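You operate a simulated robot arm through the tools that you are given. There is no shell and no other tool. Be economical: measure what you need, move in short steps, check, and stop when the job is done.

You run a simulated robot arm. Do the job below in one go: nothing can be reset, and whatever is moved stays where it is left.

Task
Unpin the clamped block, wipe the oil off its top and repin it.
Fine: pins wait in the grey rack; white rag, back where it lay; blue pin in hole D, black pin in hole R; the block stays clamped; leave the silver pin and the other blocks. What is to be rubbed or washed off counts as gone when no trace of it is left.

It is judged by the outcome, as a careful person would: the job done as asked, and still so three seconds after it is handed in. It fails if anything else is knocked over, pushed out of place, dropped, spilled or broken.

Robot
A 7-joint arm with a two-finger parallel gripper, fixed in place. Base frame: the origin is at the foot of the arm, x ahead of it, y to its left, z up; the work surface is at about z = 0. Lengths are in mm, angles in degrees, forces in N, time in s.
With the tool pointing down near the work surface it reaches from about 220 to 580 mm from the base axis. Its first joint turns from -66.0 to 66.0 degrees. Payload 2.5 kg.
Tool frame: the origin (TCP) lies between the finger pads and is the grasp point; the fingertips stand 23 mm ahead of it; z points along the fingers, y is the line along which they close. Largest opening 94 mm; finger width 38, thickness 10; the body of the gripper, 54 by 96 mm, starts 39 mm behind the TCP.
Orientation is that of the tool frame in the base frame, as a unit quaternion [x, y, z, w]. With the fingers straight down and closing along the base's y, the tool's x points along the base's -x, its y along +y and its z along -z.

Tools
- The arm moves only by the tool move_arm. Its argument "steps" is a list of rows, each a list of 3 entries, a list of its own where there are three numbers: the shift along the base's x, y, z in mm, then the turn, a rotation vector about the base's x, y, z in rad, then the gripper command, from -1 (shut) to 1 (fully open), values between in proportion. In form: [[[x, y, z], [rx, ry, rz], jaw], ...]. A call has 1 to 20 rows; each row is the pose to reach, as a shift and turn from the pose commanded when the call began. A row lasts 0.2 s, in which the tool goes at most 50 mm and 8.6 degrees; a call with a longer step from one row to the next is refused whole, and so is a gripper value outside its range. Where a pose cannot be reached the arm comes as near as it can. A force on the tool above 40 N (or 10 N above the force at the start of the call, whichever is more), or a blocked arm, ends the call early, and 0.2 s more pass. Each finger travels about 108 mm/s and halts on what it meets, pressing with about 32 N; the grip force reading is that of the motor and also rises with nothing between the fingers. The clock runs only during rows and for 0.2 s after the last one: add rows that repeat a pose to give the fingers time. It gives the time, the measured TCP pose, the force on the tool (base axes), the opening and the grip force at its end, in the units of the frame above (readings bear some noise), with the torque about the TCP (base axes, N m) and any sound that the robot's microphone picked up.
- Cameras (640 x 400 px; columns grow to the right, rows downward): "scene" is fixed at [107.8, -408.1, 523.8]; the picture's right is [0.89, -0.46, 0.00], its down [-0.33, -0.65, -0.68] and it looks along [0.31, 0.61, -0.73] (base axes); focal length 214 px, centre (320, 200). "wrist" rides on the gripper at [86, 16, -74] in the tool frame; the picture's right is [-0.18, 0.98, 0.00], its down [-0.58, -0.11, -0.81] and it looks along [-0.79, -0.15, 0.59] (tool axes); focal length 243 px, centre (320, 200). There is no depth. A picture from a camera that has moved, and an enlarged one, comes with that camera's place and axes in the base frame and with its lens.
- camera(camera): a new picture of that camera. The clock stands still meanwhile.
- inspect(camera, box): a new picture of the part [left, top, right, bottom] of that camera's present view, enlarged. The clock stands still meanwhile.
- finish_job(): hands the job in; it is judged then, once.

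Go step by step. Nothing tells you positions but the pictures and the camera data: compare them with the known pose of the tool, close in by small moves and look again before you grip or let go. The budget is 120 turns and 84 pictures, counting those below and the enlarged ones. Unless the task says otherwise, let go and move clear before handing in, and close with one line.

The tools are called after "Emit:" by a JSON object that holds its "name" and its "arguments". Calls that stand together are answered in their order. move_arm: Moves the arm, as the interface text tells. Its arguments: {"type":"object","properties":{"steps":{"type":"array","items":{"type":"array"}}},"required":["steps"]} The other tools are called the same way: camera (camera) takes a picture; inspect (camera, box) takes an enlarged picture of a part of a camera's view; finish_job () hands the job in.

At the start:

```text
t: 0.0
position: [296.8, -226.9, 400.1]
tcp_rot: [0.001, 1.0, 0.0, 0.0]
contact_force: [0.2, -0.4, -0.5]
moment: [0.0, 0.01, 0.02]
grip_width: 94.0
grasp_force: 0.2
```

scene: 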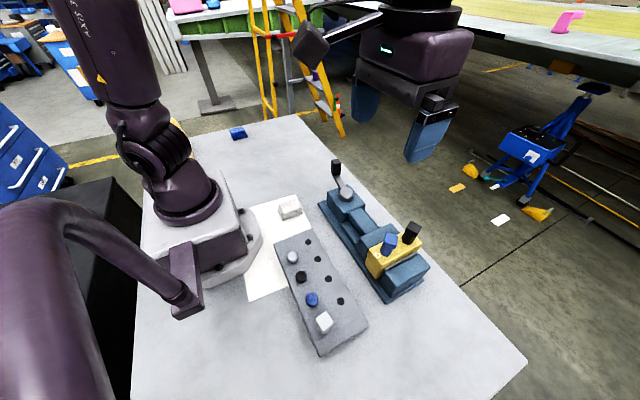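
wrist: 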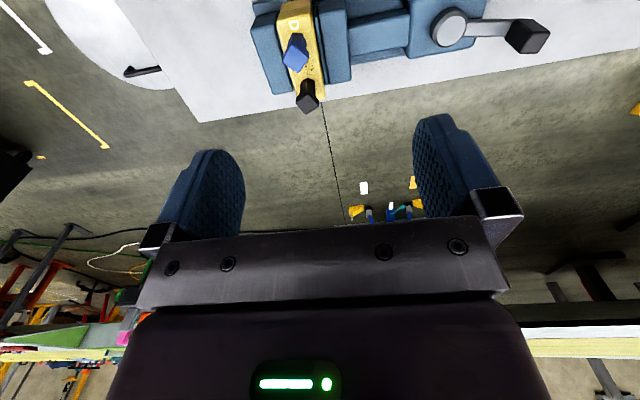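

I see a vise with a yellow block carrying a blue and a black pin, a grey board with pins/holes, and a white rag near the base. I'll enlarge the relevant parts first.

Emit:
{"name": "inspect", "arguments": {"camera": "scene", "box": [310, 150, 440, 310]}}

Emit:
{"name": "inspect", "arguments": {"camera": "scene", "box": [230, 180, 380, 360]}}

Emit:
{"name": "inspect", "arguments": {"camera": "wrist", "box": [240, 0, 400, 120]}}

```text
2.50 times, centred on (375, 230) of scene
camera zoom: at [107.8, -408.1, 523.8], right [0.89, -0.46, 0.0], down [-0.33, -0.65, -0.68], along [0.31, 0.61, -0.73], focal length 536 px, centre (182, 125)
```

zoom: 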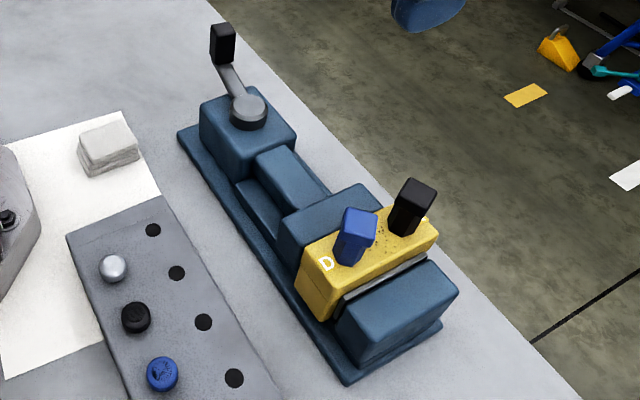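

```text
2.22 times, centred on (305, 270) of scene
camera zoom: at [107.8, -408.1, 523.8], right [0.89, -0.46, 0.0], down [-0.33, -0.65, -0.68], along [0.31, 0.61, -0.73], focal length 477 px, centre (353, 44)
```

zoom: 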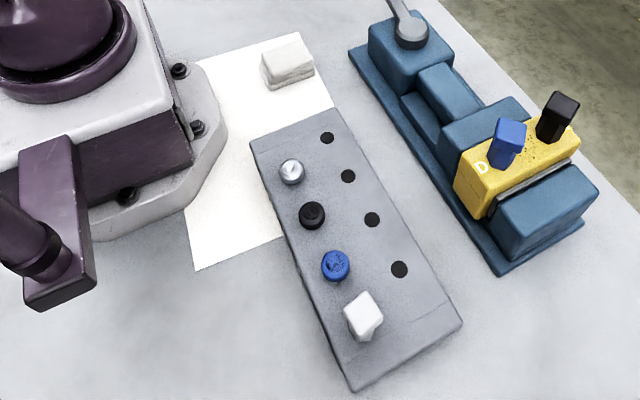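

```text
3.33 times, centred on (320, 60) of wrist
camera zoom: at [210.7, -209.9, 475.2], right [0.18, 0.98, 0.0], down [0.58, -0.11, 0.81], along [0.79, -0.15, -0.59], focal length 809 px, centre (320, 667)
```

zoom: 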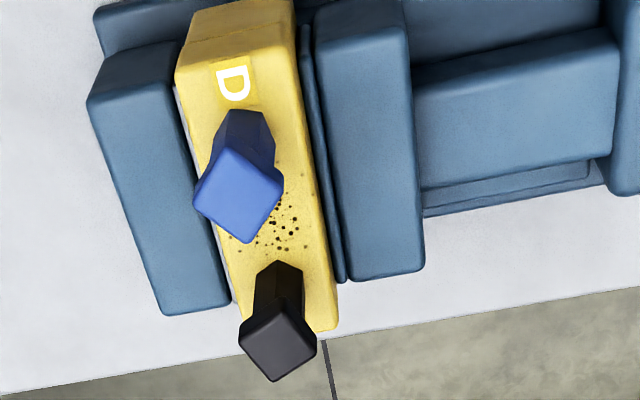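

The clamped block top seems about 115 mm high with its D letter near (319,-264). I'll turn the wrist so its camera looks along -y over rack, rag and vise.

Emit:
{"name": "move_arm", "arguments": {"steps": [[[0, 13, 5], [0, 0, -0.143], 1], [[0, 26, 10], [0, 0, -0.286], 1], [[0, 39, 15], [0, 0, -0.429], 1], [[0, 52, 20], [0, 0, -0.571], 1], [[0, 65, 25], [0, 0, -0.714], 1], [[0, 78, 30], [0, 0, -0.857], 1], [[0, 91, 35], [0, 0, -1.0], 1], [[0, 104, 40], [0, 0, -1.143], 1], [[0, 117, 45], [0, 0, -1.286], 1], [[0, 127, 50], [0, 0, -1.428], 1], [[0, 127, 50], [0, 0, -1.571], 1]]}}

Emit:
{"name": "camera", "arguments": {"camera": "wrist"}}

```text
t: 2.4
position: [296.5, -99.4, 451.0]
tcp_rot: [0.708, 0.706, 0.0, 0.0]
contact_force: [-0.1, 0.0, -0.3]
moment: [0.0, 0.01, 0.01]
grip_width: 93.9
grasp_force: 0.0
```

```text
78 pictures are left
camera wrist: at [313.6, -12.1, 525.6], right [0.98, -0.19, 0.0], down [-0.11, -0.58, 0.81], along [-0.15, -0.79, -0.59], focal length 243 px, centre (320, 200)
```

wrist: 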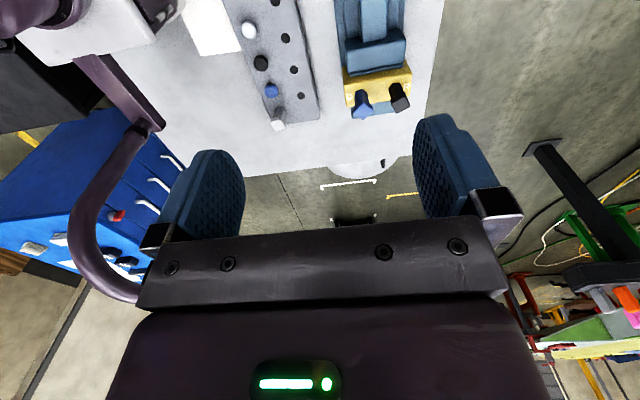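

I'll back off to +y and lower for a closer look at the rag, rack and vise.

Emit:
{"name": "move_arm", "arguments": {"steps": [[[-5, 40, -20], [0, 0, 0], 1], [[-10, 80, -40], [0, 0, 0], 1], [[-15, 115, -70], [0, 0, 0], 1], [[-15, 130, -110], [0, 0, 0], 1]]}}

Emit:
{"name": "inspect", "arguments": {"camera": "wrist", "box": [120, 0, 440, 200]}}

```text
t: 3.4
position: [280.1, 31.1, 340.0]
tcp_rot: [0.707, 0.707, 0.0, 0.0]
contact_force: [-0.2, 0.6, -1.2]
moment: [0.01, -0.01, 0.0]
grip_width: 94.1
grasp_force: 0.1
```

```text
2.00 times, centred on (280, 100) of wrist
camera zoom: at [297.5, 118.0, 415.5], right [0.98, -0.19, 0.0], down [-0.11, -0.58, 0.81], along [-0.15, -0.79, -0.59], focal length 485 px, centre (400, 400)
```

zoom: 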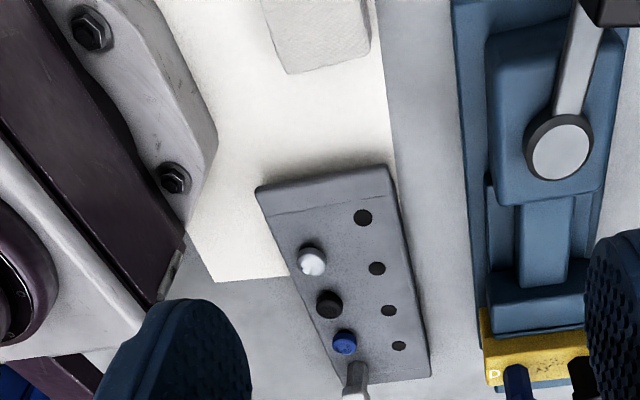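

The rag appears to be the folded white slab on a white sheet. I want enlarged views of the rack occupants.

Emit:
{"name": "inspect", "arguments": {"camera": "scene", "box": [270, 230, 370, 360]}}

Emit:
{"name": "inspect", "arguments": {"camera": "wrist", "box": [240, 70, 350, 200]}}

```text
3.08 times, centred on (320, 295) of scene
camera zoom: at [107.8, -408.1, 523.8], right [0.89, -0.46, 0.0], down [-0.33, -0.65, -0.68], along [0.31, 0.61, -0.73], focal length 660 px, centre (320, -92)
```

zoom: 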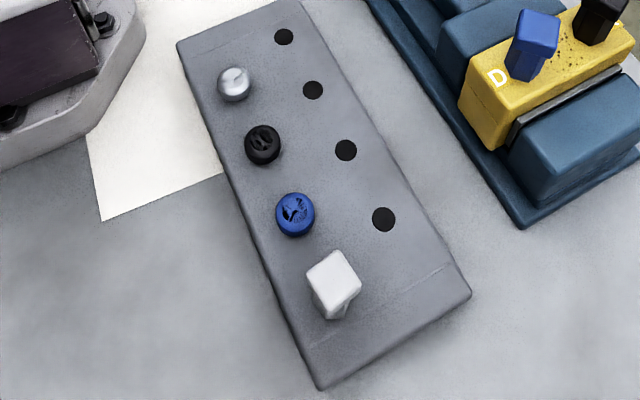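

```text
3.08 times, centred on (295, 135) of wrist
camera zoom: at [297.5, 118.0, 415.5], right [0.98, -0.19, 0.0], down [-0.11, -0.58, 0.81], along [-0.15, -0.79, -0.59], focal length 746 px, centre (397, 400)
```

zoom: 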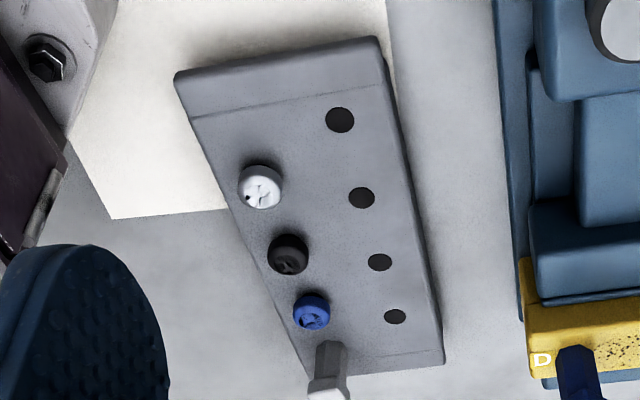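

The rack has four free holes (x≈220); the tall silver pin stands at the end. Next, a close look at the block and the pins' orientation.

Emit:
{"name": "move_arm", "arguments": {"steps": [[[0, -28, 10], [0, 0, 0.143], 1], [[0, -56, 20], [0, 0, 0.286], 1], [[0, -84, 20], [0, 0, 0.429], 1], [[0, -112, 20], [0, 0, 0.571], 1], [[-5, -140, 20], [0, 0, 0.714], 1], [[-10, -168, 20], [0, 0, 0.857], 1], [[-15, -196, 20], [0, 0, 1.0], 1], [[-20, -224, 20], [0, 0, 1.143], 1], [[-25, -252, 10], [0, 0, 1.286], 1], [[-30, -280, 0], [0, 0, 1.428], 1], [[-30, -296, -10], [0, 0, 1.571], 1]]}}

Emit:
{"name": "inspect", "arguments": {"camera": "wrist", "box": [200, 0, 440, 150]}}

```text
t: 5.8
position: [251.7, -266.5, 330.9]
tcp_rot: [-0.001, 1.0, 0.0, -0.001]
contact_force: [1.1, 0.4, -0.2]
moment: [-0.01, 0.0, 0.0]
grip_width: 93.9
grasp_force: 0.1
```

```text
2.67 times, centred on (320, 75) of wrist
camera zoom: at [165.8, -249.5, 406.3], right [0.18, 0.98, 0.0], down [0.58, -0.11, 0.81], along [0.79, -0.15, -0.59], focal length 647 px, centre (320, 533)
```

zoom: 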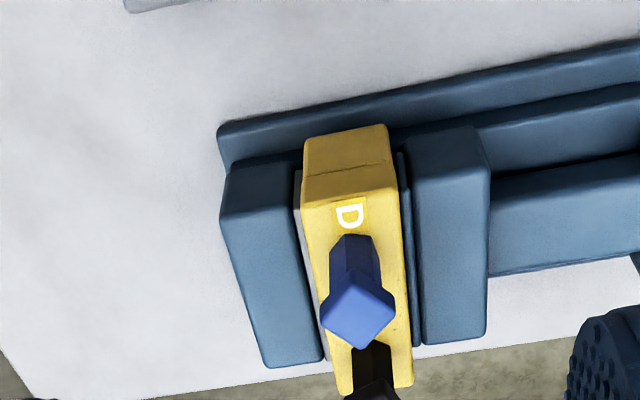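

I'll zoom on the pins from the fixed camera to understand their shape.

Emit:
{"name": "inspect", "arguments": {"camera": "scene", "box": [365, 215, 429, 279]}}

Emit:
{"name": "inspect", "arguments": {"camera": "wrist", "box": [290, 70, 390, 160]}}

```text
6.25 times, centred on (397, 247) of scene
camera zoom: at [107.8, -408.1, 523.8], right [0.89, -0.46, 0.0], down [-0.33, -0.65, -0.68], along [0.31, 0.61, -0.73], focal length 1340 px, centre (-161, -94)
```

zoom: 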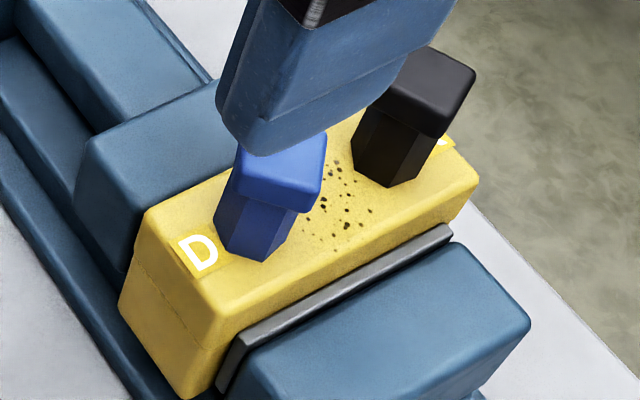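

```text
4.44 times, centred on (340, 115) of wrist
camera zoom: at [165.8, -249.5, 406.3], right [0.18, 0.98, 0.0], down [0.58, -0.11, 0.81], along [0.79, -0.15, -0.59], focal length 1078 px, centre (231, 578)
```

zoom: 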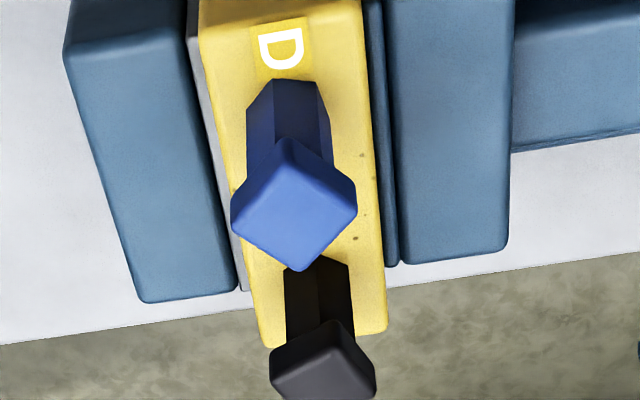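

Both pins have a 23 mm square head (edges at 45°) with tops at z≈166: blue at about (337,-264), black at (398,-264). Rack holes are at x≈219.5, y≈-119.5/-176/-232/-288, top z≈33. I'll go above the blue pin with a 45° yaw.

Emit:
{"name": "move_arm", "arguments": {"steps": [[[20, 0, -10], [0, 0, -0.131], 0.28], [[40, 0, -30], [0, 0, -0.262], 0.28], [[55, 1, -50], [0, 0, -0.393], 0.28], [[70, 1, -70], [0, 0, -0.524], 0.28], [[80, 1, -90], [0, 0, -0.655], 0.28], [[85.2, 1.5, -110], [0, 0, -0.785], 0.28]]}}

Emit:
{"name": "inspect", "arguments": {"camera": "scene", "box": [340, 180, 450, 290]}}

Emit:
{"name": "camera", "arguments": {"camera": "wrist"}}

```text
t: 7.2
position: [337.0, -263.5, 219.8]
tcp_rot: [0.383, 0.924, 0.0, 0.0]
contact_force: [-0.2, 0.8, 0.6]
moment: [-0.02, 0.01, -0.03]
grip_width: 60.2
grasp_force: 0.0
```

```text
3.64 times, centred on (395, 235) of scene
camera zoom: at [107.8, -408.1, 523.8], right [0.89, -0.46, 0.0], down [-0.33, -0.65, -0.68], along [0.31, 0.61, -0.73], focal length 780 px, centre (47, 73)
```

zoom: 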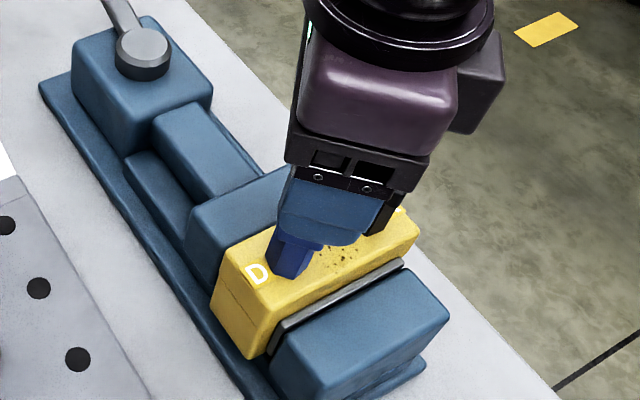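

```text
70 pictures are left
camera wrist: at [288.2, -191.1, 295.2], right [0.83, 0.56, 0.0], down [0.33, -0.49, 0.81], along [0.45, -0.67, -0.59], focal length 243 px, centre (320, 200)
```

wrist: 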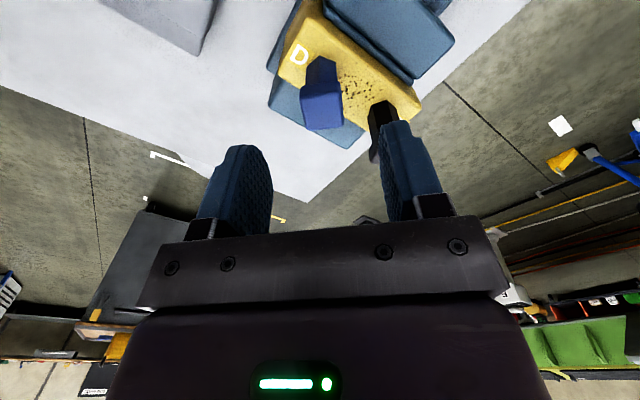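

The blue pin sits centred between the fingers; I descend to head height and close.

Emit:
{"name": "move_arm", "arguments": {"steps": [[[0, 0.5, -20], [0, 0, 0], 0.28], [[-0.5, 0.5, -40], [0, 0, 0], 0.28], [[-0.5, 0.5, -55], [0, 0, 0], 0.28], [[-0.5, 0.5, -64], [0, 0, 0], 0.28], [[-0.5, 0.5, -64], [0, 0, 0], -1], [[-0.5, 0.5, -64], [0, 0, 0], -1], [[-0.5, 0.5, -64], [0, 0, 0], -1]]}}

Emit:
{"name": "inspect", "arguments": {"camera": "scene", "box": [340, 180, 450, 290]}}

Emit:
{"name": "camera", "arguments": {"camera": "wrist"}}

```text
t: 8.8
position: [334.7, -264.0, 155.6]
tcp_rot: [0.382, 0.924, 0.0, -0.001]
contact_force: [-0.2, 1.5, 1.8]
moment: [0.06, -0.05, -0.04]
grip_width: 25.5
grasp_force: 31.5
```

```text
3.64 times, centred on (395, 235) of scene
camera zoom: at [107.9, -408.1, 523.8], right [0.89, -0.46, 0.0], down [-0.33, -0.65, -0.68], along [0.31, 0.61, -0.73], focal length 780 px, centre (47, 73)
```

zoom: 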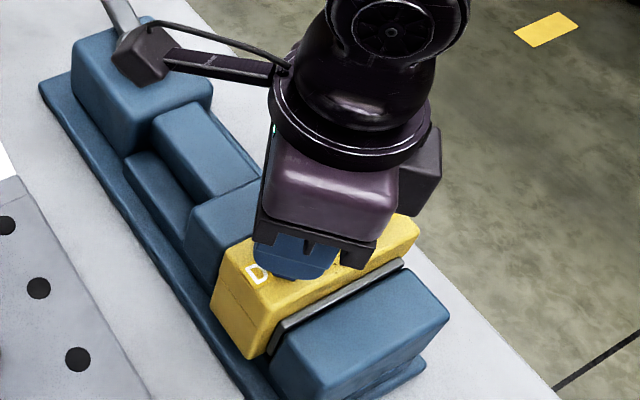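

```text
68 pictures are left
camera wrist: at [286.9, -190.7, 231.4], right [0.82, 0.57, 0.0], down [0.33, -0.49, 0.81], along [0.46, -0.66, -0.59], focal length 243 px, centre (320, 200)
```

wrist: 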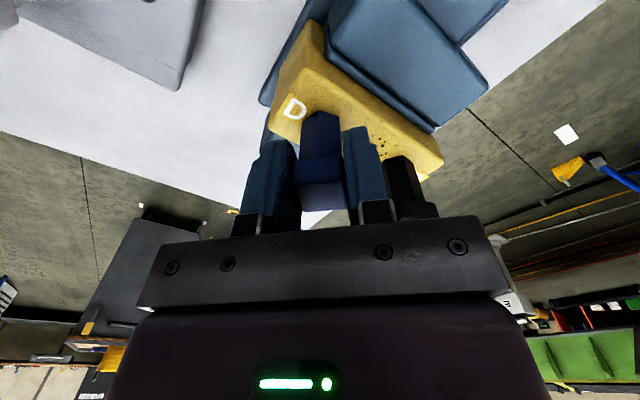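

Blue is gripped (25.5 mm) at TCP (334.7,-264.0,155.6). Lift straight up.

Emit:
{"name": "move_arm", "arguments": {"steps": [[[-1.5, 0.5, 10], [0, 0, 0], -1], [[-1.5, 0.5, 25], [0, 0, 0], -1], [[-1.5, 0.5, 50], [0, 0, 0], -1], [[-1.5, 0.5, 80], [0, 0, 0], -1], [[-1.5, 0.5, 110], [0, 0, 0], -1]]}}

Emit:
{"name": "inspect", "arguments": {"camera": "scene", "box": [340, 130, 470, 290]}}

Emit:
{"name": "camera", "arguments": {"camera": "wrist"}}

```text
t: 10.0
position: [333.3, -263.0, 265.7]
tcp_rot: [0.384, 0.923, 0.001, 0.0]
contact_force: [-0.1, -0.3, -0.8]
moment: [0.0, 0.02, 0.0]
grip_width: 25.2
grasp_force: 32.3
```

```text
2.50 times, centred on (405, 210) of scene
camera zoom: at [107.9, -408.1, 523.8], right [0.89, -0.46, 0.0], down [-0.33, -0.65, -0.68], along [0.31, 0.61, -0.73], focal length 536 px, centre (108, 175)
```

zoom: 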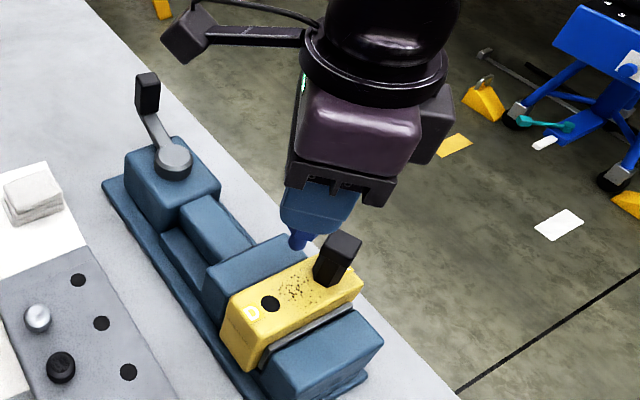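

```text
66 pictures are left
camera wrist: at [285.6, -189.7, 341.5], right [0.82, 0.57, 0.0], down [0.34, -0.49, 0.81], along [0.46, -0.67, -0.59], focal length 243 px, centre (320, 200)
```

wrist: 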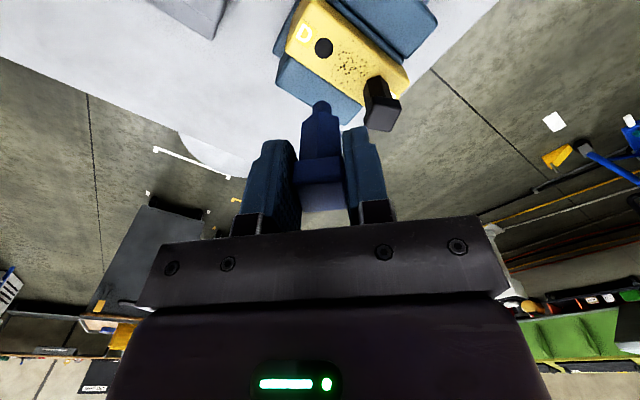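

Blue is out with its shank visible. I'll measure the shank tip in hand and hole D precisely.

Emit:
{"name": "inspect", "arguments": {"camera": "scene", "box": [380, 200, 440, 260]}}

Emit:
{"name": "inspect", "arguments": {"camera": "wrist", "box": [270, 20, 420, 220]}}

```text
6.67 times, centred on (410, 230) of scene
camera zoom: at [107.9, -408.1, 523.8], right [0.89, -0.46, 0.0], down [-0.33, -0.65, -0.68], along [0.31, 0.61, -0.73], focal length 1430 px, centre (-280, 0)
```

zoom: 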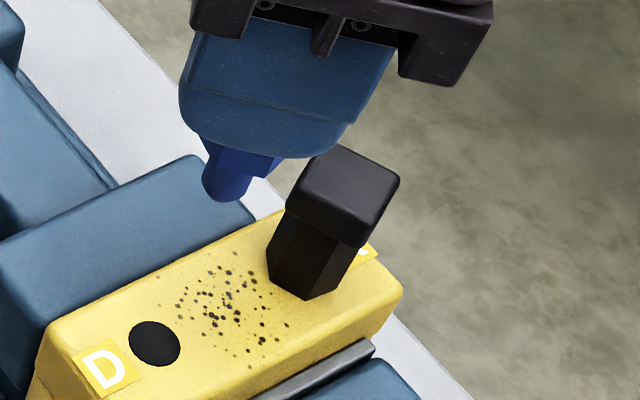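

```text
2.00 times, centred on (345, 120) of wrist
camera zoom: at [285.6, -189.7, 341.5], right [0.82, 0.57, 0.0], down [0.34, -0.49, 0.81], along [0.46, -0.67, -0.59], focal length 485 px, centre (270, 360)
```

zoom: 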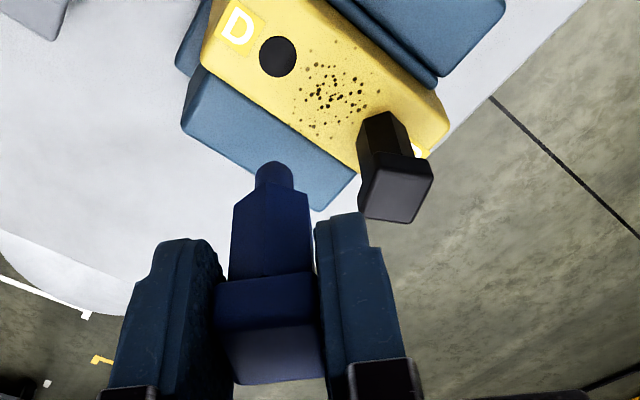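

The shank is about 12 mm, extends ~63 mm below the TCP and is offset about (+3.3,-2.1) from it; holes are ~16 mm. I'll hover over rack hole 4 (219.5,-288.8).

Emit:
{"name": "move_arm", "arguments": {"steps": [[[-35, -7, 0], [0, 0, 0], -1], [[-75, -15, -10], [0, 0, 0], -1], [[-105, -20, -40], [0, 0, 0], -1], [[-117, -23.7, -75], [0, 0, 0], -1], [[-117, -23.7, -105], [0, 0, 0], -1], [[-117, -23.7, -130], [0, 0, 0], -1]]}}

Emit:
{"name": "inspect", "arguments": {"camera": "scene", "box": [290, 210, 410, 340]}}

Emit:
{"name": "inspect", "arguments": {"camera": "wrist", "box": [220, 0, 420, 200]}}

```text
t: 11.4
position: [217.5, -286.1, 133.8]
tcp_rot: [0.383, 0.924, 0.0, 0.0]
contact_force: [0.0, 0.4, -0.8]
moment: [-0.01, 0.0, 0.0]
grip_width: 25.4
grasp_force: 32.3
```

```text
3.08 times, centred on (350, 275) of scene
camera zoom: at [107.8, -408.1, 523.8], right [0.89, -0.46, 0.0], down [-0.33, -0.65, -0.68], along [0.31, 0.61, -0.73], focal length 660 px, centre (228, -31)
```

zoom: 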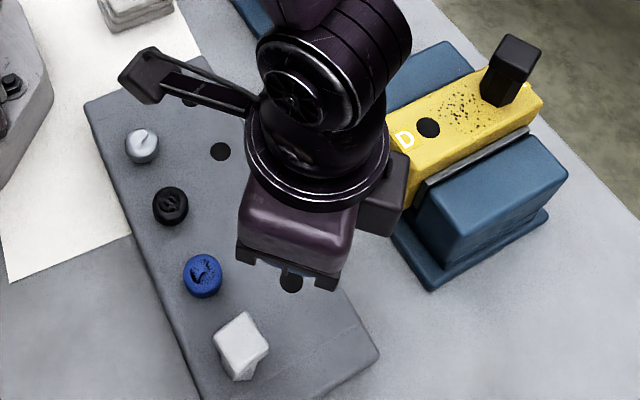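

```text
2.00 times, centred on (320, 100) of wrist
camera zoom: at [168.5, -214.1, 211.2], right [0.83, 0.56, 0.0], down [0.33, -0.49, 0.81], along [0.46, -0.67, -0.59], focal length 485 px, centre (320, 400)
```

zoom: 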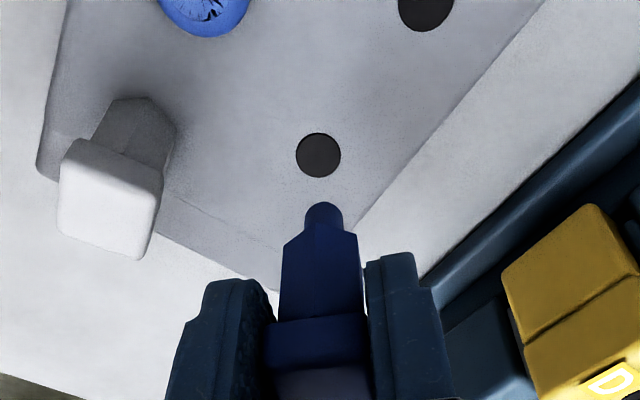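

Hole and shank are aligned to about 2 mm; I correct slightly and go down most of the way.

Emit:
{"name": "move_arm", "arguments": {"steps": [[[-1.8, -0.8, -10], [0, 0, 0], -1], [[-1.8, -0.8, -22], [0, 0, 0], -1], [[-1.8, -0.8, -32], [0, 0, 0], -1], [[-1.8, -0.8, -38], [0, 0, 0], -1]]}}

Emit:
{"name": "inspect", "arguments": {"camera": "wrist", "box": [220, 0, 420, 200]}}

```text
t: 12.4
position: [214.8, -287.6, 96.8]
tcp_rot: [0.382, 0.924, 0.0, 0.001]
contact_force: [-0.3, 0.3, -0.4]
moment: [-0.02, -0.01, -0.01]
grip_width: 25.4
grasp_force: 32.0
```

```text
2.00 times, centred on (320, 100) of wrist
camera zoom: at [166.8, -214.3, 172.9], right [0.82, 0.57, 0.0], down [0.33, -0.49, 0.81], along [0.46, -0.67, -0.59], focal length 485 px, centre (320, 400)
```

zoom: 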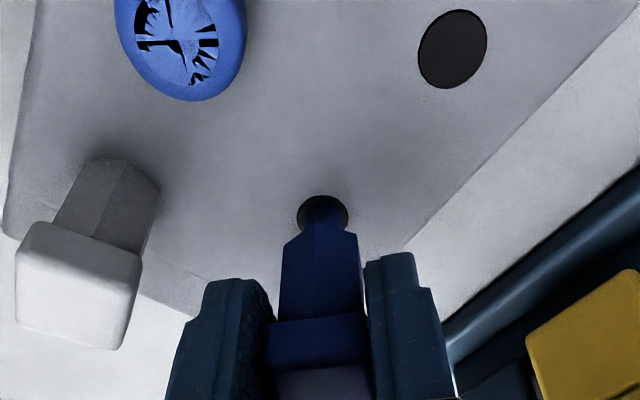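

The shank lines up with the hole. I'll lower until the collar seats.

Emit:
{"name": "move_arm", "arguments": {"steps": [[[0, 0, -6], [0, 0, 0], -1], [[0, 0, -11], [0, 0, 0], -1], [[0, 0, -15], [0, 0, 0], -1], [[0, 0, -17], [0, 0, 0], -1], [[0, 0, -18], [0, 0, 0], -1]]}}

Emit:
{"name": "inspect", "arguments": {"camera": "wrist", "box": [220, 0, 420, 200]}}

```text
t: 13.6
position: [215.2, -288.3, 77.8]
tcp_rot: [0.382, 0.924, 0.0, 0.001]
contact_force: [0.9, 0.3, -1.0]
moment: [0.01, 0.01, 0.0]
grip_width: 25.4
grasp_force: 31.8
```

```text
2.00 times, centred on (320, 100) of wrist
camera zoom: at [167.0, -214.5, 155.4], right [0.83, 0.56, 0.0], down [0.33, -0.49, 0.81], along [0.46, -0.67, -0.59], focal length 485 px, centre (320, 400)
```

zoom: 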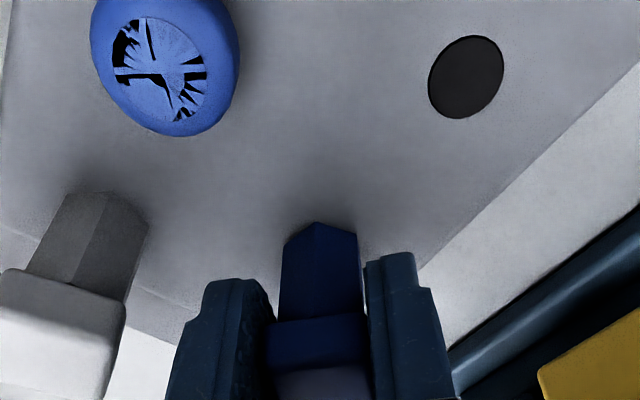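

Nearly seated; a few more millimetres until contact shows.

Emit:
{"name": "move_arm", "arguments": {"steps": [[[0, 0, -1], [0, 0, 0], -1], [[0, 0, -2], [0, 0, 0], -1]]}}

```text
t: 14.2
position: [214.8, -287.6, 77.9]
tcp_rot: [0.383, 0.924, -0.001, 0.0]
contact_force: [-4.2, 3.9, 15.8]
moment: [0.01, 0.1, 0.0]
grip_width: 25.3
grasp_force: 32.3
```

Seated (16 N). Relax, open to ~48 mm, and rise.

Emit:
{"name": "move_arm", "arguments": {"steps": [[[0, 0, 1.5], [0, 0, 0], -1], [[0, 0, 1.5], [0, 0, 0], 0.02], [[0, 0, 1.5], [0, 0, 0], 0.02], [[0, 0, 25], [0, 0, 0], 0.02], [[0, 0, 60], [0, 0, 0], 0.02], [[0, 0, 105], [0, 0, 0], 0.02], [[20, 10, 145], [0, 0, 0], 0.28]]}}

Emit:
{"name": "camera", "arguments": {"camera": "scene"}}

Emit:
{"name": "camera", "arguments": {"camera": "wrist"}}

```text
t: 15.8
position: [235.6, -277.1, 222.5]
tcp_rot: [0.383, 0.924, 0.001, -0.001]
contact_force: [-0.1, -0.4, -0.8]
moment: [0.02, -0.04, -0.02]
grip_width: 60.1
grasp_force: 0.0
```

```text
59 pictures are left
```

scene: 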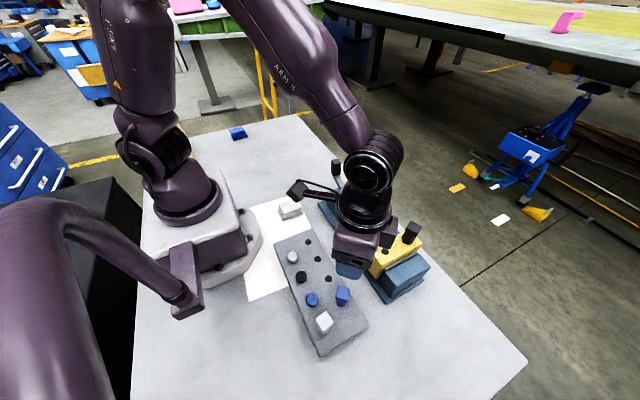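

```text
58 pictures are left
camera wrist: at [186.4, -203.7, 297.8], right [0.82, 0.57, 0.0], down [0.34, -0.49, 0.81], along [0.46, -0.66, -0.59], focal length 243 px, centre (320, 200)
```

wrist: 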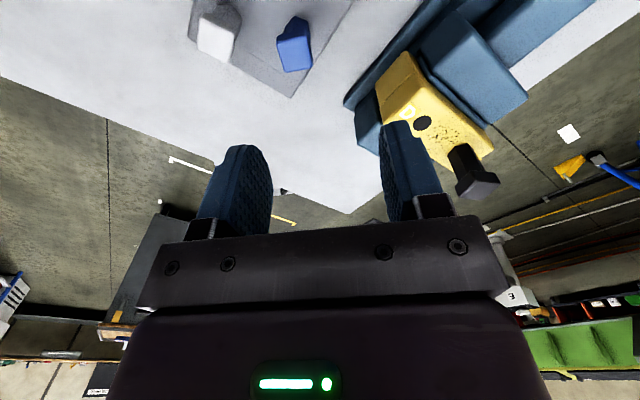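

Blue stands in rack hole 4. Now hover over the black pin near (397,-263).

Emit:
{"name": "move_arm", "arguments": {"steps": [[[45, 4, 5], [0, 0, 0], 0.28], [[90, 8, 5], [0, 0, 0], 0.28], [[130, 11, 5], [0, 0, 0], 0.28], [[161.5, 13.6, 0], [0, 0, 0], 0.28], [[161.5, 13.6, 0], [0, 0, 0], 0.28]]}}

Emit:
{"name": "inspect", "arguments": {"camera": "wrist", "box": [200, 0, 440, 200]}}

Emit:
{"name": "inspect", "arguments": {"camera": "scene", "box": [370, 190, 450, 270]}}

```text
t: 17.0
position: [396.9, -264.0, 221.1]
tcp_rot: [0.383, 0.924, 0.0, 0.0]
contact_force: [-0.1, 0.3, 0.1]
moment: [0.05, 0.03, 0.04]
grip_width: 60.3
grasp_force: 0.0
```

```text
2.00 times, centred on (320, 100) of wrist
camera zoom: at [348.7, -190.4, 297.5], right [0.83, 0.56, 0.0], down [0.33, -0.49, 0.81], along [0.46, -0.67, -0.59], focal length 485 px, centre (320, 400)
```

zoom: 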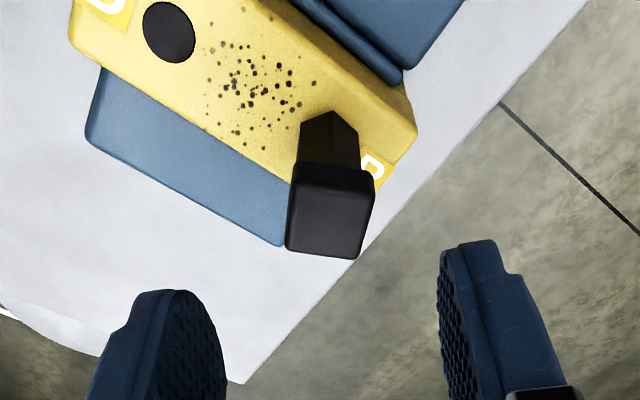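

```text
5.00 times, centred on (410, 230) of scene
camera zoom: at [107.9, -408.1, 523.8], right [0.89, -0.46, 0.0], down [-0.33, -0.65, -0.68], along [0.31, 0.61, -0.73], focal length 1072 px, centre (-130, 50)
```

zoom: 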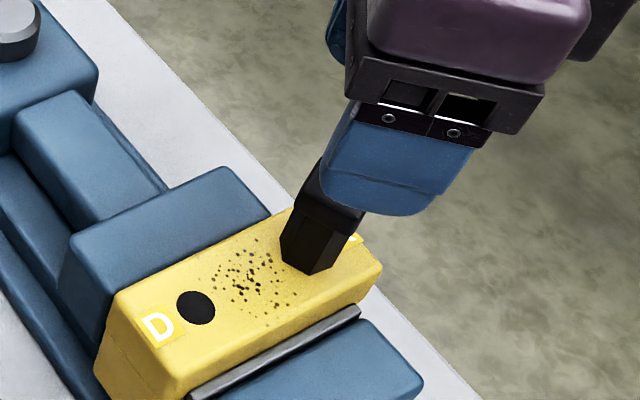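

The black head is about (2,3.5) off and slightly clockwise of the gripper; correct, descend, and grip.

Emit:
{"name": "move_arm", "arguments": {"steps": [[[2, 3.5, -15], [0, 0, -0.12], 0.28], [[2, 3.5, -35], [0, 0, -0.12], 0.28], [[2, 3.5, -52], [0, 0, -0.12], 0.28], [[2, 3.5, -65], [0, 0, -0.12], 0.28], [[2, 3.5, -65], [0, 0, -0.12], -1], [[2, 3.5, -65], [0, 0, -0.12], -1], [[2, 3.5, -65], [0, 0, -0.12], -1]]}}

Emit:
{"name": "inspect", "arguments": {"camera": "wrist", "box": [200, 0, 440, 240]}}

```text
t: 18.6
position: [399.5, -260.1, 156.9]
tcp_rot: [0.438, 0.899, 0.001, 0.0]
contact_force: [-0.2, -0.6, -0.1]
moment: [-0.04, 0.02, 0.0]
grip_width: 25.7
grasp_force: 32.3
```

```text
1.67 times, centred on (320, 120) of wrist
camera zoom: at [359.6, -181.7, 233.0], right [0.89, 0.46, 0.0], down [0.27, -0.52, 0.81], along [0.37, -0.71, -0.59], focal length 404 px, centre (320, 333)
```

zoom: 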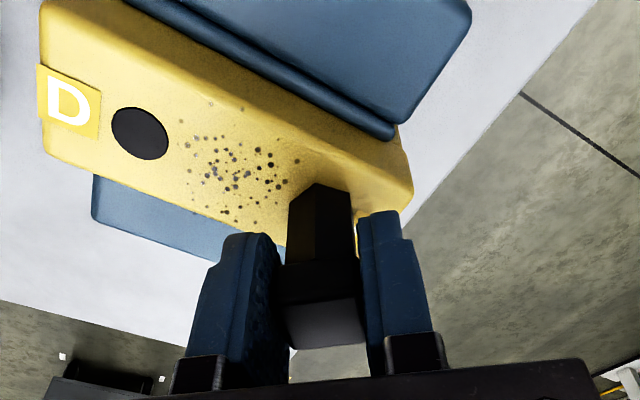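

Black gripped at TCP (399.5,-260.1,156.9). Lift straight up.

Emit:
{"name": "move_arm", "arguments": {"steps": [[[0, 0, 10], [0, 0, 0], -1], [[0, 0, 25], [0, 0, 0], -1], [[0, 0, 50], [0, 0, 0], -1], [[0, 0, 80], [0, 0, 0], -1], [[0, 0, 110], [0, 0, 0], -1]]}}

Emit:
{"name": "inspect", "arguments": {"camera": "wrist", "box": [220, 0, 420, 200]}}

Emit:
{"name": "inspect", "arguments": {"camera": "scene", "box": [370, 190, 450, 270]}}

```text
t: 19.8
position: [398.2, -260.7, 268.4]
tcp_rot: [0.438, 0.899, 0.0, 0.0]
contact_force: [0.7, 0.4, 0.1]
moment: [0.0, 0.01, 0.01]
grip_width: 25.3
grasp_force: 32.0
```

```text
2.00 times, centred on (320, 100) of wrist
camera zoom: at [359.4, -182.2, 343.5], right [0.89, 0.46, 0.0], down [0.27, -0.52, 0.81], along [0.37, -0.72, -0.59], focal length 485 px, centre (320, 400)
```

zoom: 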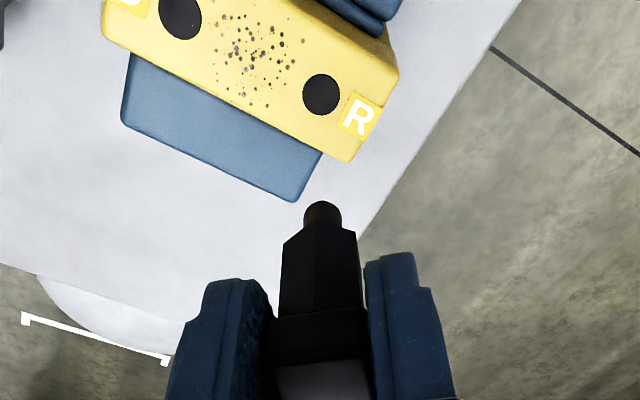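

```text
5.00 times, centred on (410, 230) of scene
camera zoom: at [107.9, -408.1, 523.8], right [0.89, -0.46, 0.0], down [-0.33, -0.65, -0.68], along [0.31, 0.61, -0.73], focal length 1072 px, centre (-130, 50)
```

zoom: 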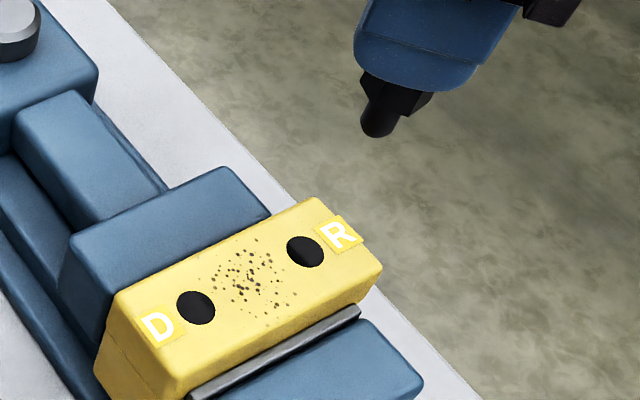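

Hole R is at about (401.5,-264.5), D at (340,-264.3). Now carry black to hover above rack hole 2 (219.3,-175.8).

Emit:
{"name": "move_arm", "arguments": {"steps": [[[-40, 19, 0], [0, 0, 0], -1], [[-80, 38, 0], [0, 0, 0], -1], [[-120, 58, -5], [0, 0, 0], -1], [[-155, 75, -25], [0, 0, 0], -1], [[-182, 88.3, -60], [0, 0, 0], -1], [[-182, 88.3, -100], [0, 0, 0], -1], [[-182, 88.3, -131], [0, 0, 0], -1]]}}

Emit:
{"name": "inspect", "arguments": {"camera": "wrist", "box": [220, 0, 420, 200]}}

```text
t: 21.4
position: [217.2, -171.4, 136.1]
tcp_rot: [0.437, 0.9, 0.0, 0.0]
contact_force: [-0.1, 0.0, -1.0]
moment: [-0.01, 0.0, 0.02]
grip_width: 25.2
grasp_force: 31.9
```

```text
2.00 times, centred on (320, 100) of wrist
camera zoom: at [177.4, -93.8, 212.0], right [0.89, 0.46, 0.0], down [0.27, -0.52, 0.81], along [0.37, -0.72, -0.59], focal length 485 px, centre (320, 400)
```

zoom: 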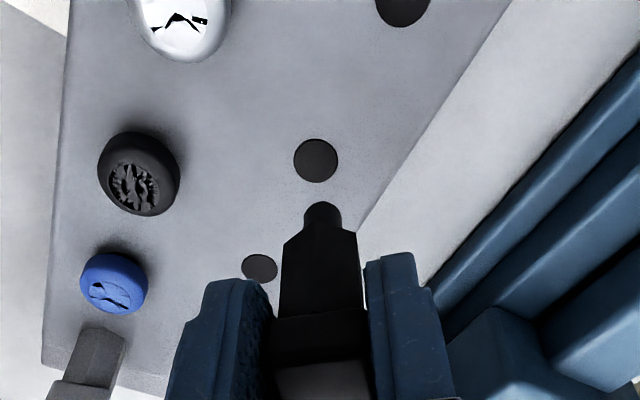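

Small correction (-1.4,-2.7), then lower to just into the hole.

Emit:
{"name": "move_arm", "arguments": {"steps": [[[-1.4, -2.7, -10], [0, 0, 0], -1], [[-1.4, -2.7, -22], [0, 0, 0], -1], [[-1.4, -2.7, -33], [0, 0, 0], -1], [[-1.4, -2.7, -40], [0, 0, 0], -1]]}}

Emit:
{"name": "inspect", "arguments": {"camera": "wrist", "box": [220, 0, 420, 200]}}

```text
t: 22.4
position: [215.4, -176.0, 94.8]
tcp_rot: [0.437, 0.899, 0.0, -0.001]
contact_force: [-0.1, -0.6, -0.8]
moment: [0.04, -0.01, 0.0]
grip_width: 25.5
grasp_force: 31.6
```

```text
2.00 times, centred on (320, 100) of wrist
camera zoom: at [176.2, -96.6, 171.9], right [0.89, 0.46, 0.0], down [0.27, -0.52, 0.81], along [0.37, -0.71, -0.59], focal length 485 px, centre (320, 400)
```

zoom: 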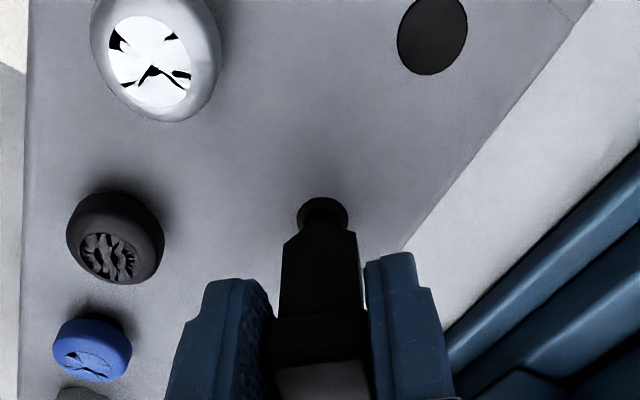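

Aligned just as before; lower to contact.

Emit:
{"name": "move_arm", "arguments": {"steps": [[[0, 0, -6], [0, 0, 0], -1], [[0, 0, -11], [0, 0, 0], -1], [[0, 0, -15], [0, 0, 0], -1], [[0, 0, -17], [0, 0, 0], -1], [[0, 0, -18.5], [0, 0, 0], -1]]}}

Emit:
{"name": "inspect", "arguments": {"camera": "wrist", "box": [220, 0, 420, 200]}}

```text
t: 23.6
position: [216.1, -174.9, 77.8]
tcp_rot: [0.437, 0.899, 0.0, 0.001]
contact_force: [-4.3, 2.7, 31.0]
moment: [0.0, -0.01, -0.01]
grip_width: 25.5
grasp_force: 31.7
```

```text
2.00 times, centred on (320, 100) of wrist
camera zoom: at [176.2, -96.9, 154.2], right [0.89, 0.46, 0.0], down [0.27, -0.52, 0.81], along [0.37, -0.72, -0.59], focal length 485 px, centre (320, 400)
```

zoom: 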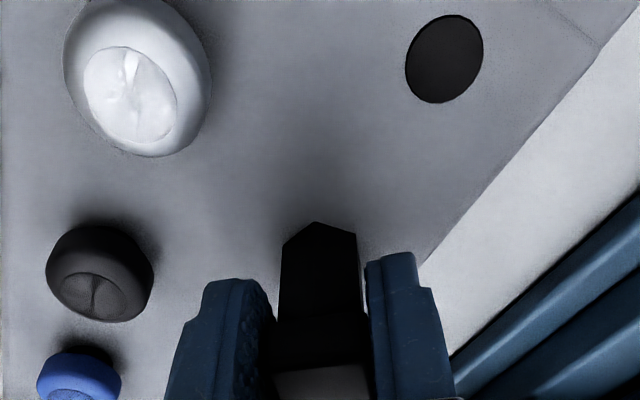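

Seated. Release, rise, and turn toward the rag with the wrist camera looking -y.

Emit:
{"name": "move_arm", "arguments": {"steps": [[[0, 0, 2], [0, 0, 0], -1], [[0, 0, 2], [0, 0, 0], 0.02], [[0, 0, 2], [0, 0, 0], 0.02], [[0, 0, 25], [0, 0, 0], 0.02], [[0, 0, 60], [0, 0, 0], 0.02], [[5, 20, 100], [0, 0, 0], 0.28], [[15, 50, 135], [0, 0, -0.12], 0.6], [[20, 80, 165], [0, 0, -0.25], 1], [[20, 110, 185], [0, 0, -0.38], 1], [[20, 150, 190], [0, 0, -0.51], 1], [[20, 190, 190], [0, 0, -0.64], 1], [[20, 225, 190], [0, 0, -0.663], 1]]}}

Emit:
{"name": "camera", "arguments": {"camera": "wrist"}}

Emit:
{"name": "inspect", "arguments": {"camera": "scene", "box": [240, 180, 360, 360]}}

```text
t: 26.2
position: [235.0, 50.8, 266.7]
tcp_rot: [0.707, 0.707, 0.0, 0.0]
contact_force: [-0.4, 0.6, -0.3]
moment: [0.03, 0.01, 0.02]
grip_width: 93.9
grasp_force: 0.0
```

```text
49 pictures are left
camera wrist: at [252.5, 137.8, 343.5], right [0.98, -0.18, 0.0], down [-0.11, -0.58, 0.81], along [-0.15, -0.79, -0.59], focal length 243 px, centre (320, 200)
```

wrist: 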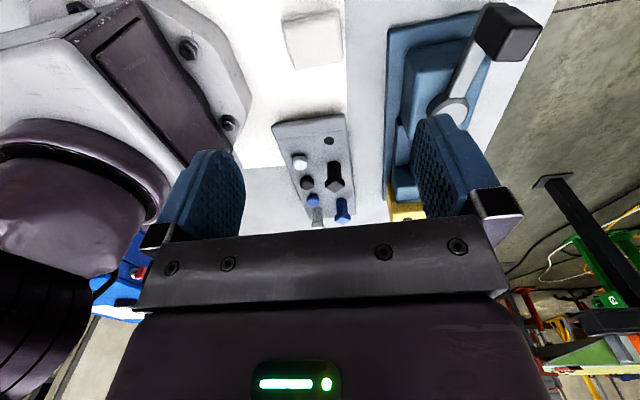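

```text
2.22 times, centred on (300, 270) of scene
camera zoom: at [107.8, -408.1, 523.8], right [0.89, -0.46, 0.0], down [-0.33, -0.65, -0.68], along [0.31, 0.61, -0.73], focal length 477 px, centre (364, 44)
```

zoom: 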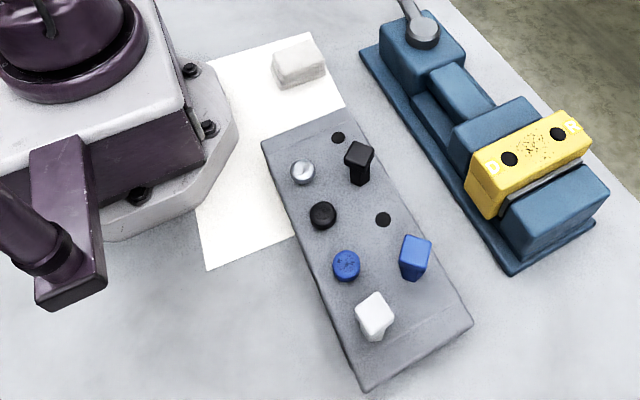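

Both pins wait in the rack. The rag is a folded slab around (224,23), roughly 64×51 mm and ~27 mm high. I'll hover over it.

Emit:
{"name": "move_arm", "arguments": {"steps": [[[-4, -10, -40], [0, 0, 0], 1], [[-8, -20, -80], [0, 0, 0], 1], [[-11, -28, -120], [0, 0, 0], 1], [[-11, -28, -145], [0, 0, 0], 1]]}}

Emit:
{"name": "camera", "arguments": {"camera": "wrist"}}

Emit:
{"name": "inspect", "arguments": {"camera": "scene", "box": [240, 170, 340, 260]}}

```text
t: 27.2
position: [224.8, 22.0, 121.7]
tcp_rot: [0.707, 0.708, 0.0, 0.001]
contact_force: [-0.8, -0.1, 0.0]
moment: [0.03, 0.01, -0.01]
grip_width: 94.0
grasp_force: 0.1
```

```text
47 pictures are left
camera wrist: at [241.5, 109.2, 198.3], right [0.98, -0.18, 0.0], down [-0.11, -0.58, 0.81], along [-0.15, -0.79, -0.59], focal length 243 px, centre (320, 200)
```

wrist: 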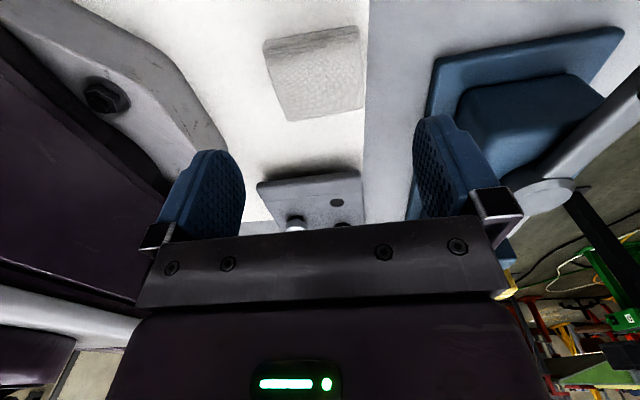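

```text
4.44 times, centred on (290, 215) of scene
camera zoom: at [107.8, -408.1, 523.8], right [0.89, -0.46, 0.0], down [-0.33, -0.65, -0.68], along [0.31, 0.61, -0.73], focal length 953 px, centre (453, 133)
```

zoom: 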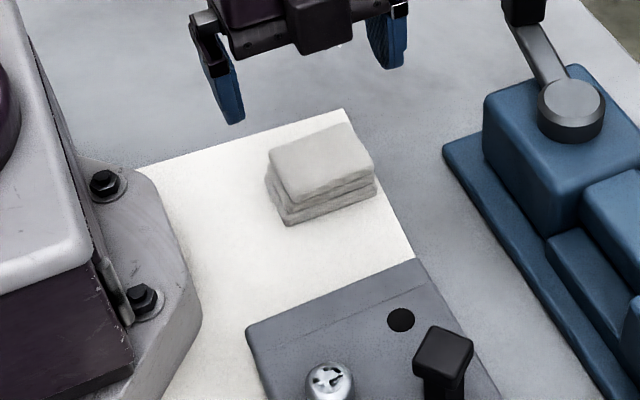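

Rag fused estimate: centre (222.5,19), about 66×46 and 30 high. I'll grip it across x with fingertips about 12 mm above the table so it protrudes below.

Emit:
{"name": "move_arm", "arguments": {"steps": [[[-2, -3, -30], [0, 0, 0], 1], [[-2, -3, -55], [0, 0, 0], 1], [[-2, -3, -75], [0, 0, 0], 1], [[-2, -3, -86], [0, 0, 0], 1], [[-2, -3, -86], [0, 0, 0], 0.5], [[-2, -3, -86], [0, 0, 0], -1], [[-2, -3, -86], [0, 0, 0], -1], [[-2, -3, -86], [0, 0, 0], -1]]}}

Emit:
{"name": "camera", "arguments": {"camera": "wrist"}}

Emit:
{"name": "inspect", "arguments": {"camera": "scene", "box": [240, 170, 340, 260]}}

```text
t: 29.0
position: [222.0, 18.5, 37.3]
tcp_rot: [0.707, 0.707, 0.0, 0.0]
contact_force: [-0.4, 1.7, 0.2]
moment: [0.04, -0.03, -0.01]
grip_width: 69.0
grasp_force: 32.3
```

```text
45 pictures are left
camera wrist: at [239.7, 106.2, 112.8], right [0.98, -0.18, 0.0], down [-0.11, -0.58, 0.81], along [-0.15, -0.79, -0.59], focal length 243 px, centre (320, 200)
```

wrist: 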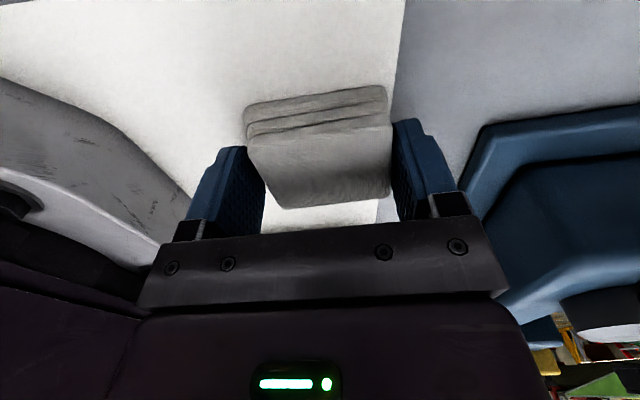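

```text
4.44 times, centred on (290, 215) of scene
camera zoom: at [107.8, -408.1, 523.8], right [0.89, -0.46, 0.0], down [-0.33, -0.65, -0.68], along [0.31, 0.61, -0.73], focal length 953 px, centre (453, 133)
```

zoom: 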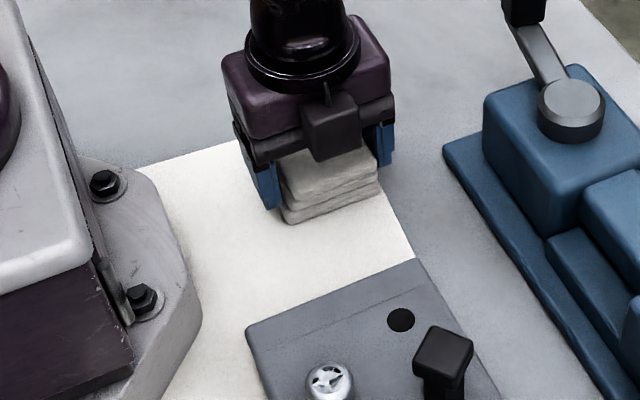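

Rag gripped. Lift, then carry it to above the block centre (371,-264).

Emit:
{"name": "move_arm", "arguments": {"steps": [[[0, 0, 20], [0, 0, 0], -1], [[0, 0, 60], [0, 0, 0], -1], [[0, 0, 105], [0, 0, 0], -1], [[0, 0, 150], [0, 0, 0], -1], [[5, -25, 185], [0, 0, 0], -1], [[20, -60, 195], [0, 0, 0], -1], [[38, -97, 195], [0, 0, 0], -1], [[58, -135, 195], [0, 0, 0], -1], [[80, -173, 195], [0, 0, 0], -1], [[103, -211, 190], [0, 0, 0], -1], [[127, -249, 175], [0, 0, 0], -1], [[149, -282.5, 150], [0, 0, 0], -1], [[149, -282.5, 140], [0, 0, 0], -1]]}}

Emit:
{"name": "inspect", "arguments": {"camera": "scene", "box": [340, 170, 460, 300]}}

Emit:
{"name": "camera", "arguments": {"camera": "wrist"}}

```text
t: 31.8
position: [372.0, -264.8, 176.2]
tcp_rot: [0.706, 0.708, 0.0, 0.0]
contact_force: [-0.4, -0.2, -0.9]
moment: [-0.01, -0.01, -0.03]
grip_width: 69.2
grasp_force: 31.7
```

```text
3.08 times, centred on (400, 235) of scene
camera zoom: at [107.8, -408.1, 523.8], right [0.89, -0.46, 0.0], down [-0.33, -0.65, -0.68], along [0.31, 0.61, -0.73], focal length 660 px, centre (74, 92)
```

zoom: 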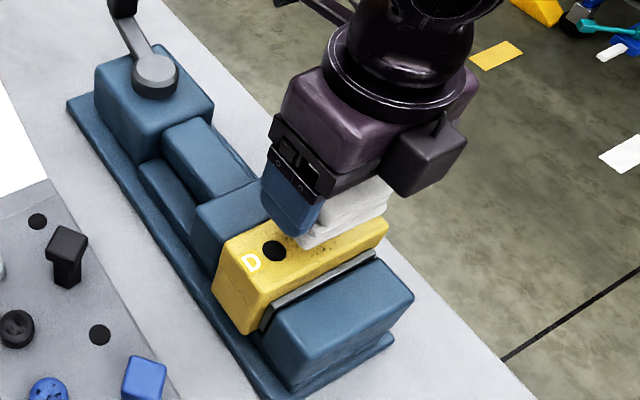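

```text
42 pictures are left
camera wrist: at [389.0, -177.0, 253.0], right [0.98, -0.18, 0.0], down [-0.11, -0.58, 0.81], along [-0.15, -0.79, -0.59], focal length 243 px, centre (320, 200)
```

wrist: 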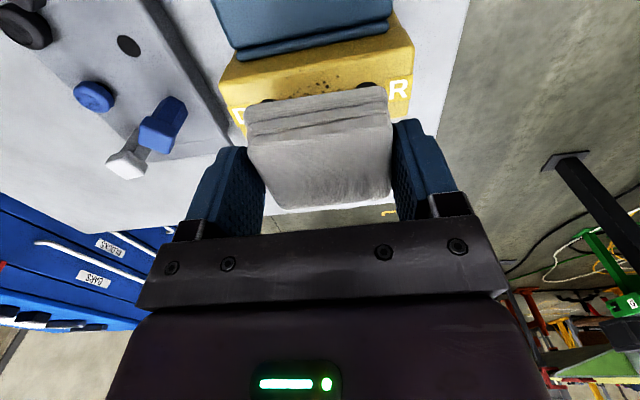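

Rag over the block, whose top spans x≈312–428, y≈-286…-246. Lower gently to contact.

Emit:
{"name": "move_arm", "arguments": {"steps": [[[0, 0, -10], [0, 0, 0], -1], [[0, 0, -20], [0, 0, 0], -1], [[0, 0, -24], [0, 0, 0], -1], [[0, 0, -27], [0, 0, 0], -1], [[0, 0, -29], [0, 0, 0], -1]]}}

```text
t: 33.0
position: [371.5, -263.1, 147.2]
tcp_rot: [0.707, 0.708, -0.001, 0.0]
contact_force: [0.3, 0.0, -1.8]
moment: [0.01, 0.03, 0.02]
grip_width: 69.4
grasp_force: 32.4
```

Emit:
{"name": "move_arm", "arguments": {"steps": [[[0, 0, -1], [0, 0, 0], -1], [[0, 0, -2], [0, 0, 0], -1], [[0, 0, -3], [0, 0, 0], -1]]}}

Emit:
{"name": "inspect", "arguments": {"camera": "scene", "box": [350, 190, 440, 280]}}

```text
t: 33.8
position: [372.6, -263.4, 145.2]
tcp_rot: [0.706, 0.709, 0.001, 0.0]
contact_force: [-4.3, 2.8, 9.7]
moment: [0.17, 0.17, 0.01]
grip_width: 69.2
grasp_force: 32.0
```

```text
4.44 times, centred on (395, 235) of scene
camera zoom: at [107.8, -408.0, 523.8], right [0.89, -0.46, 0.0], down [-0.33, -0.65, -0.68], along [0.31, 0.61, -0.73], focal length 953 px, centre (-13, 44)
```

zoom: 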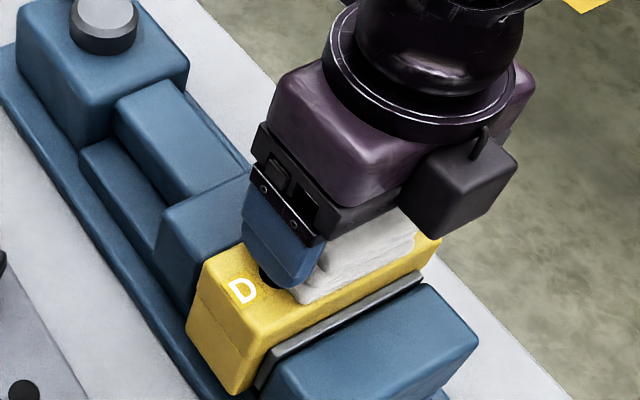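

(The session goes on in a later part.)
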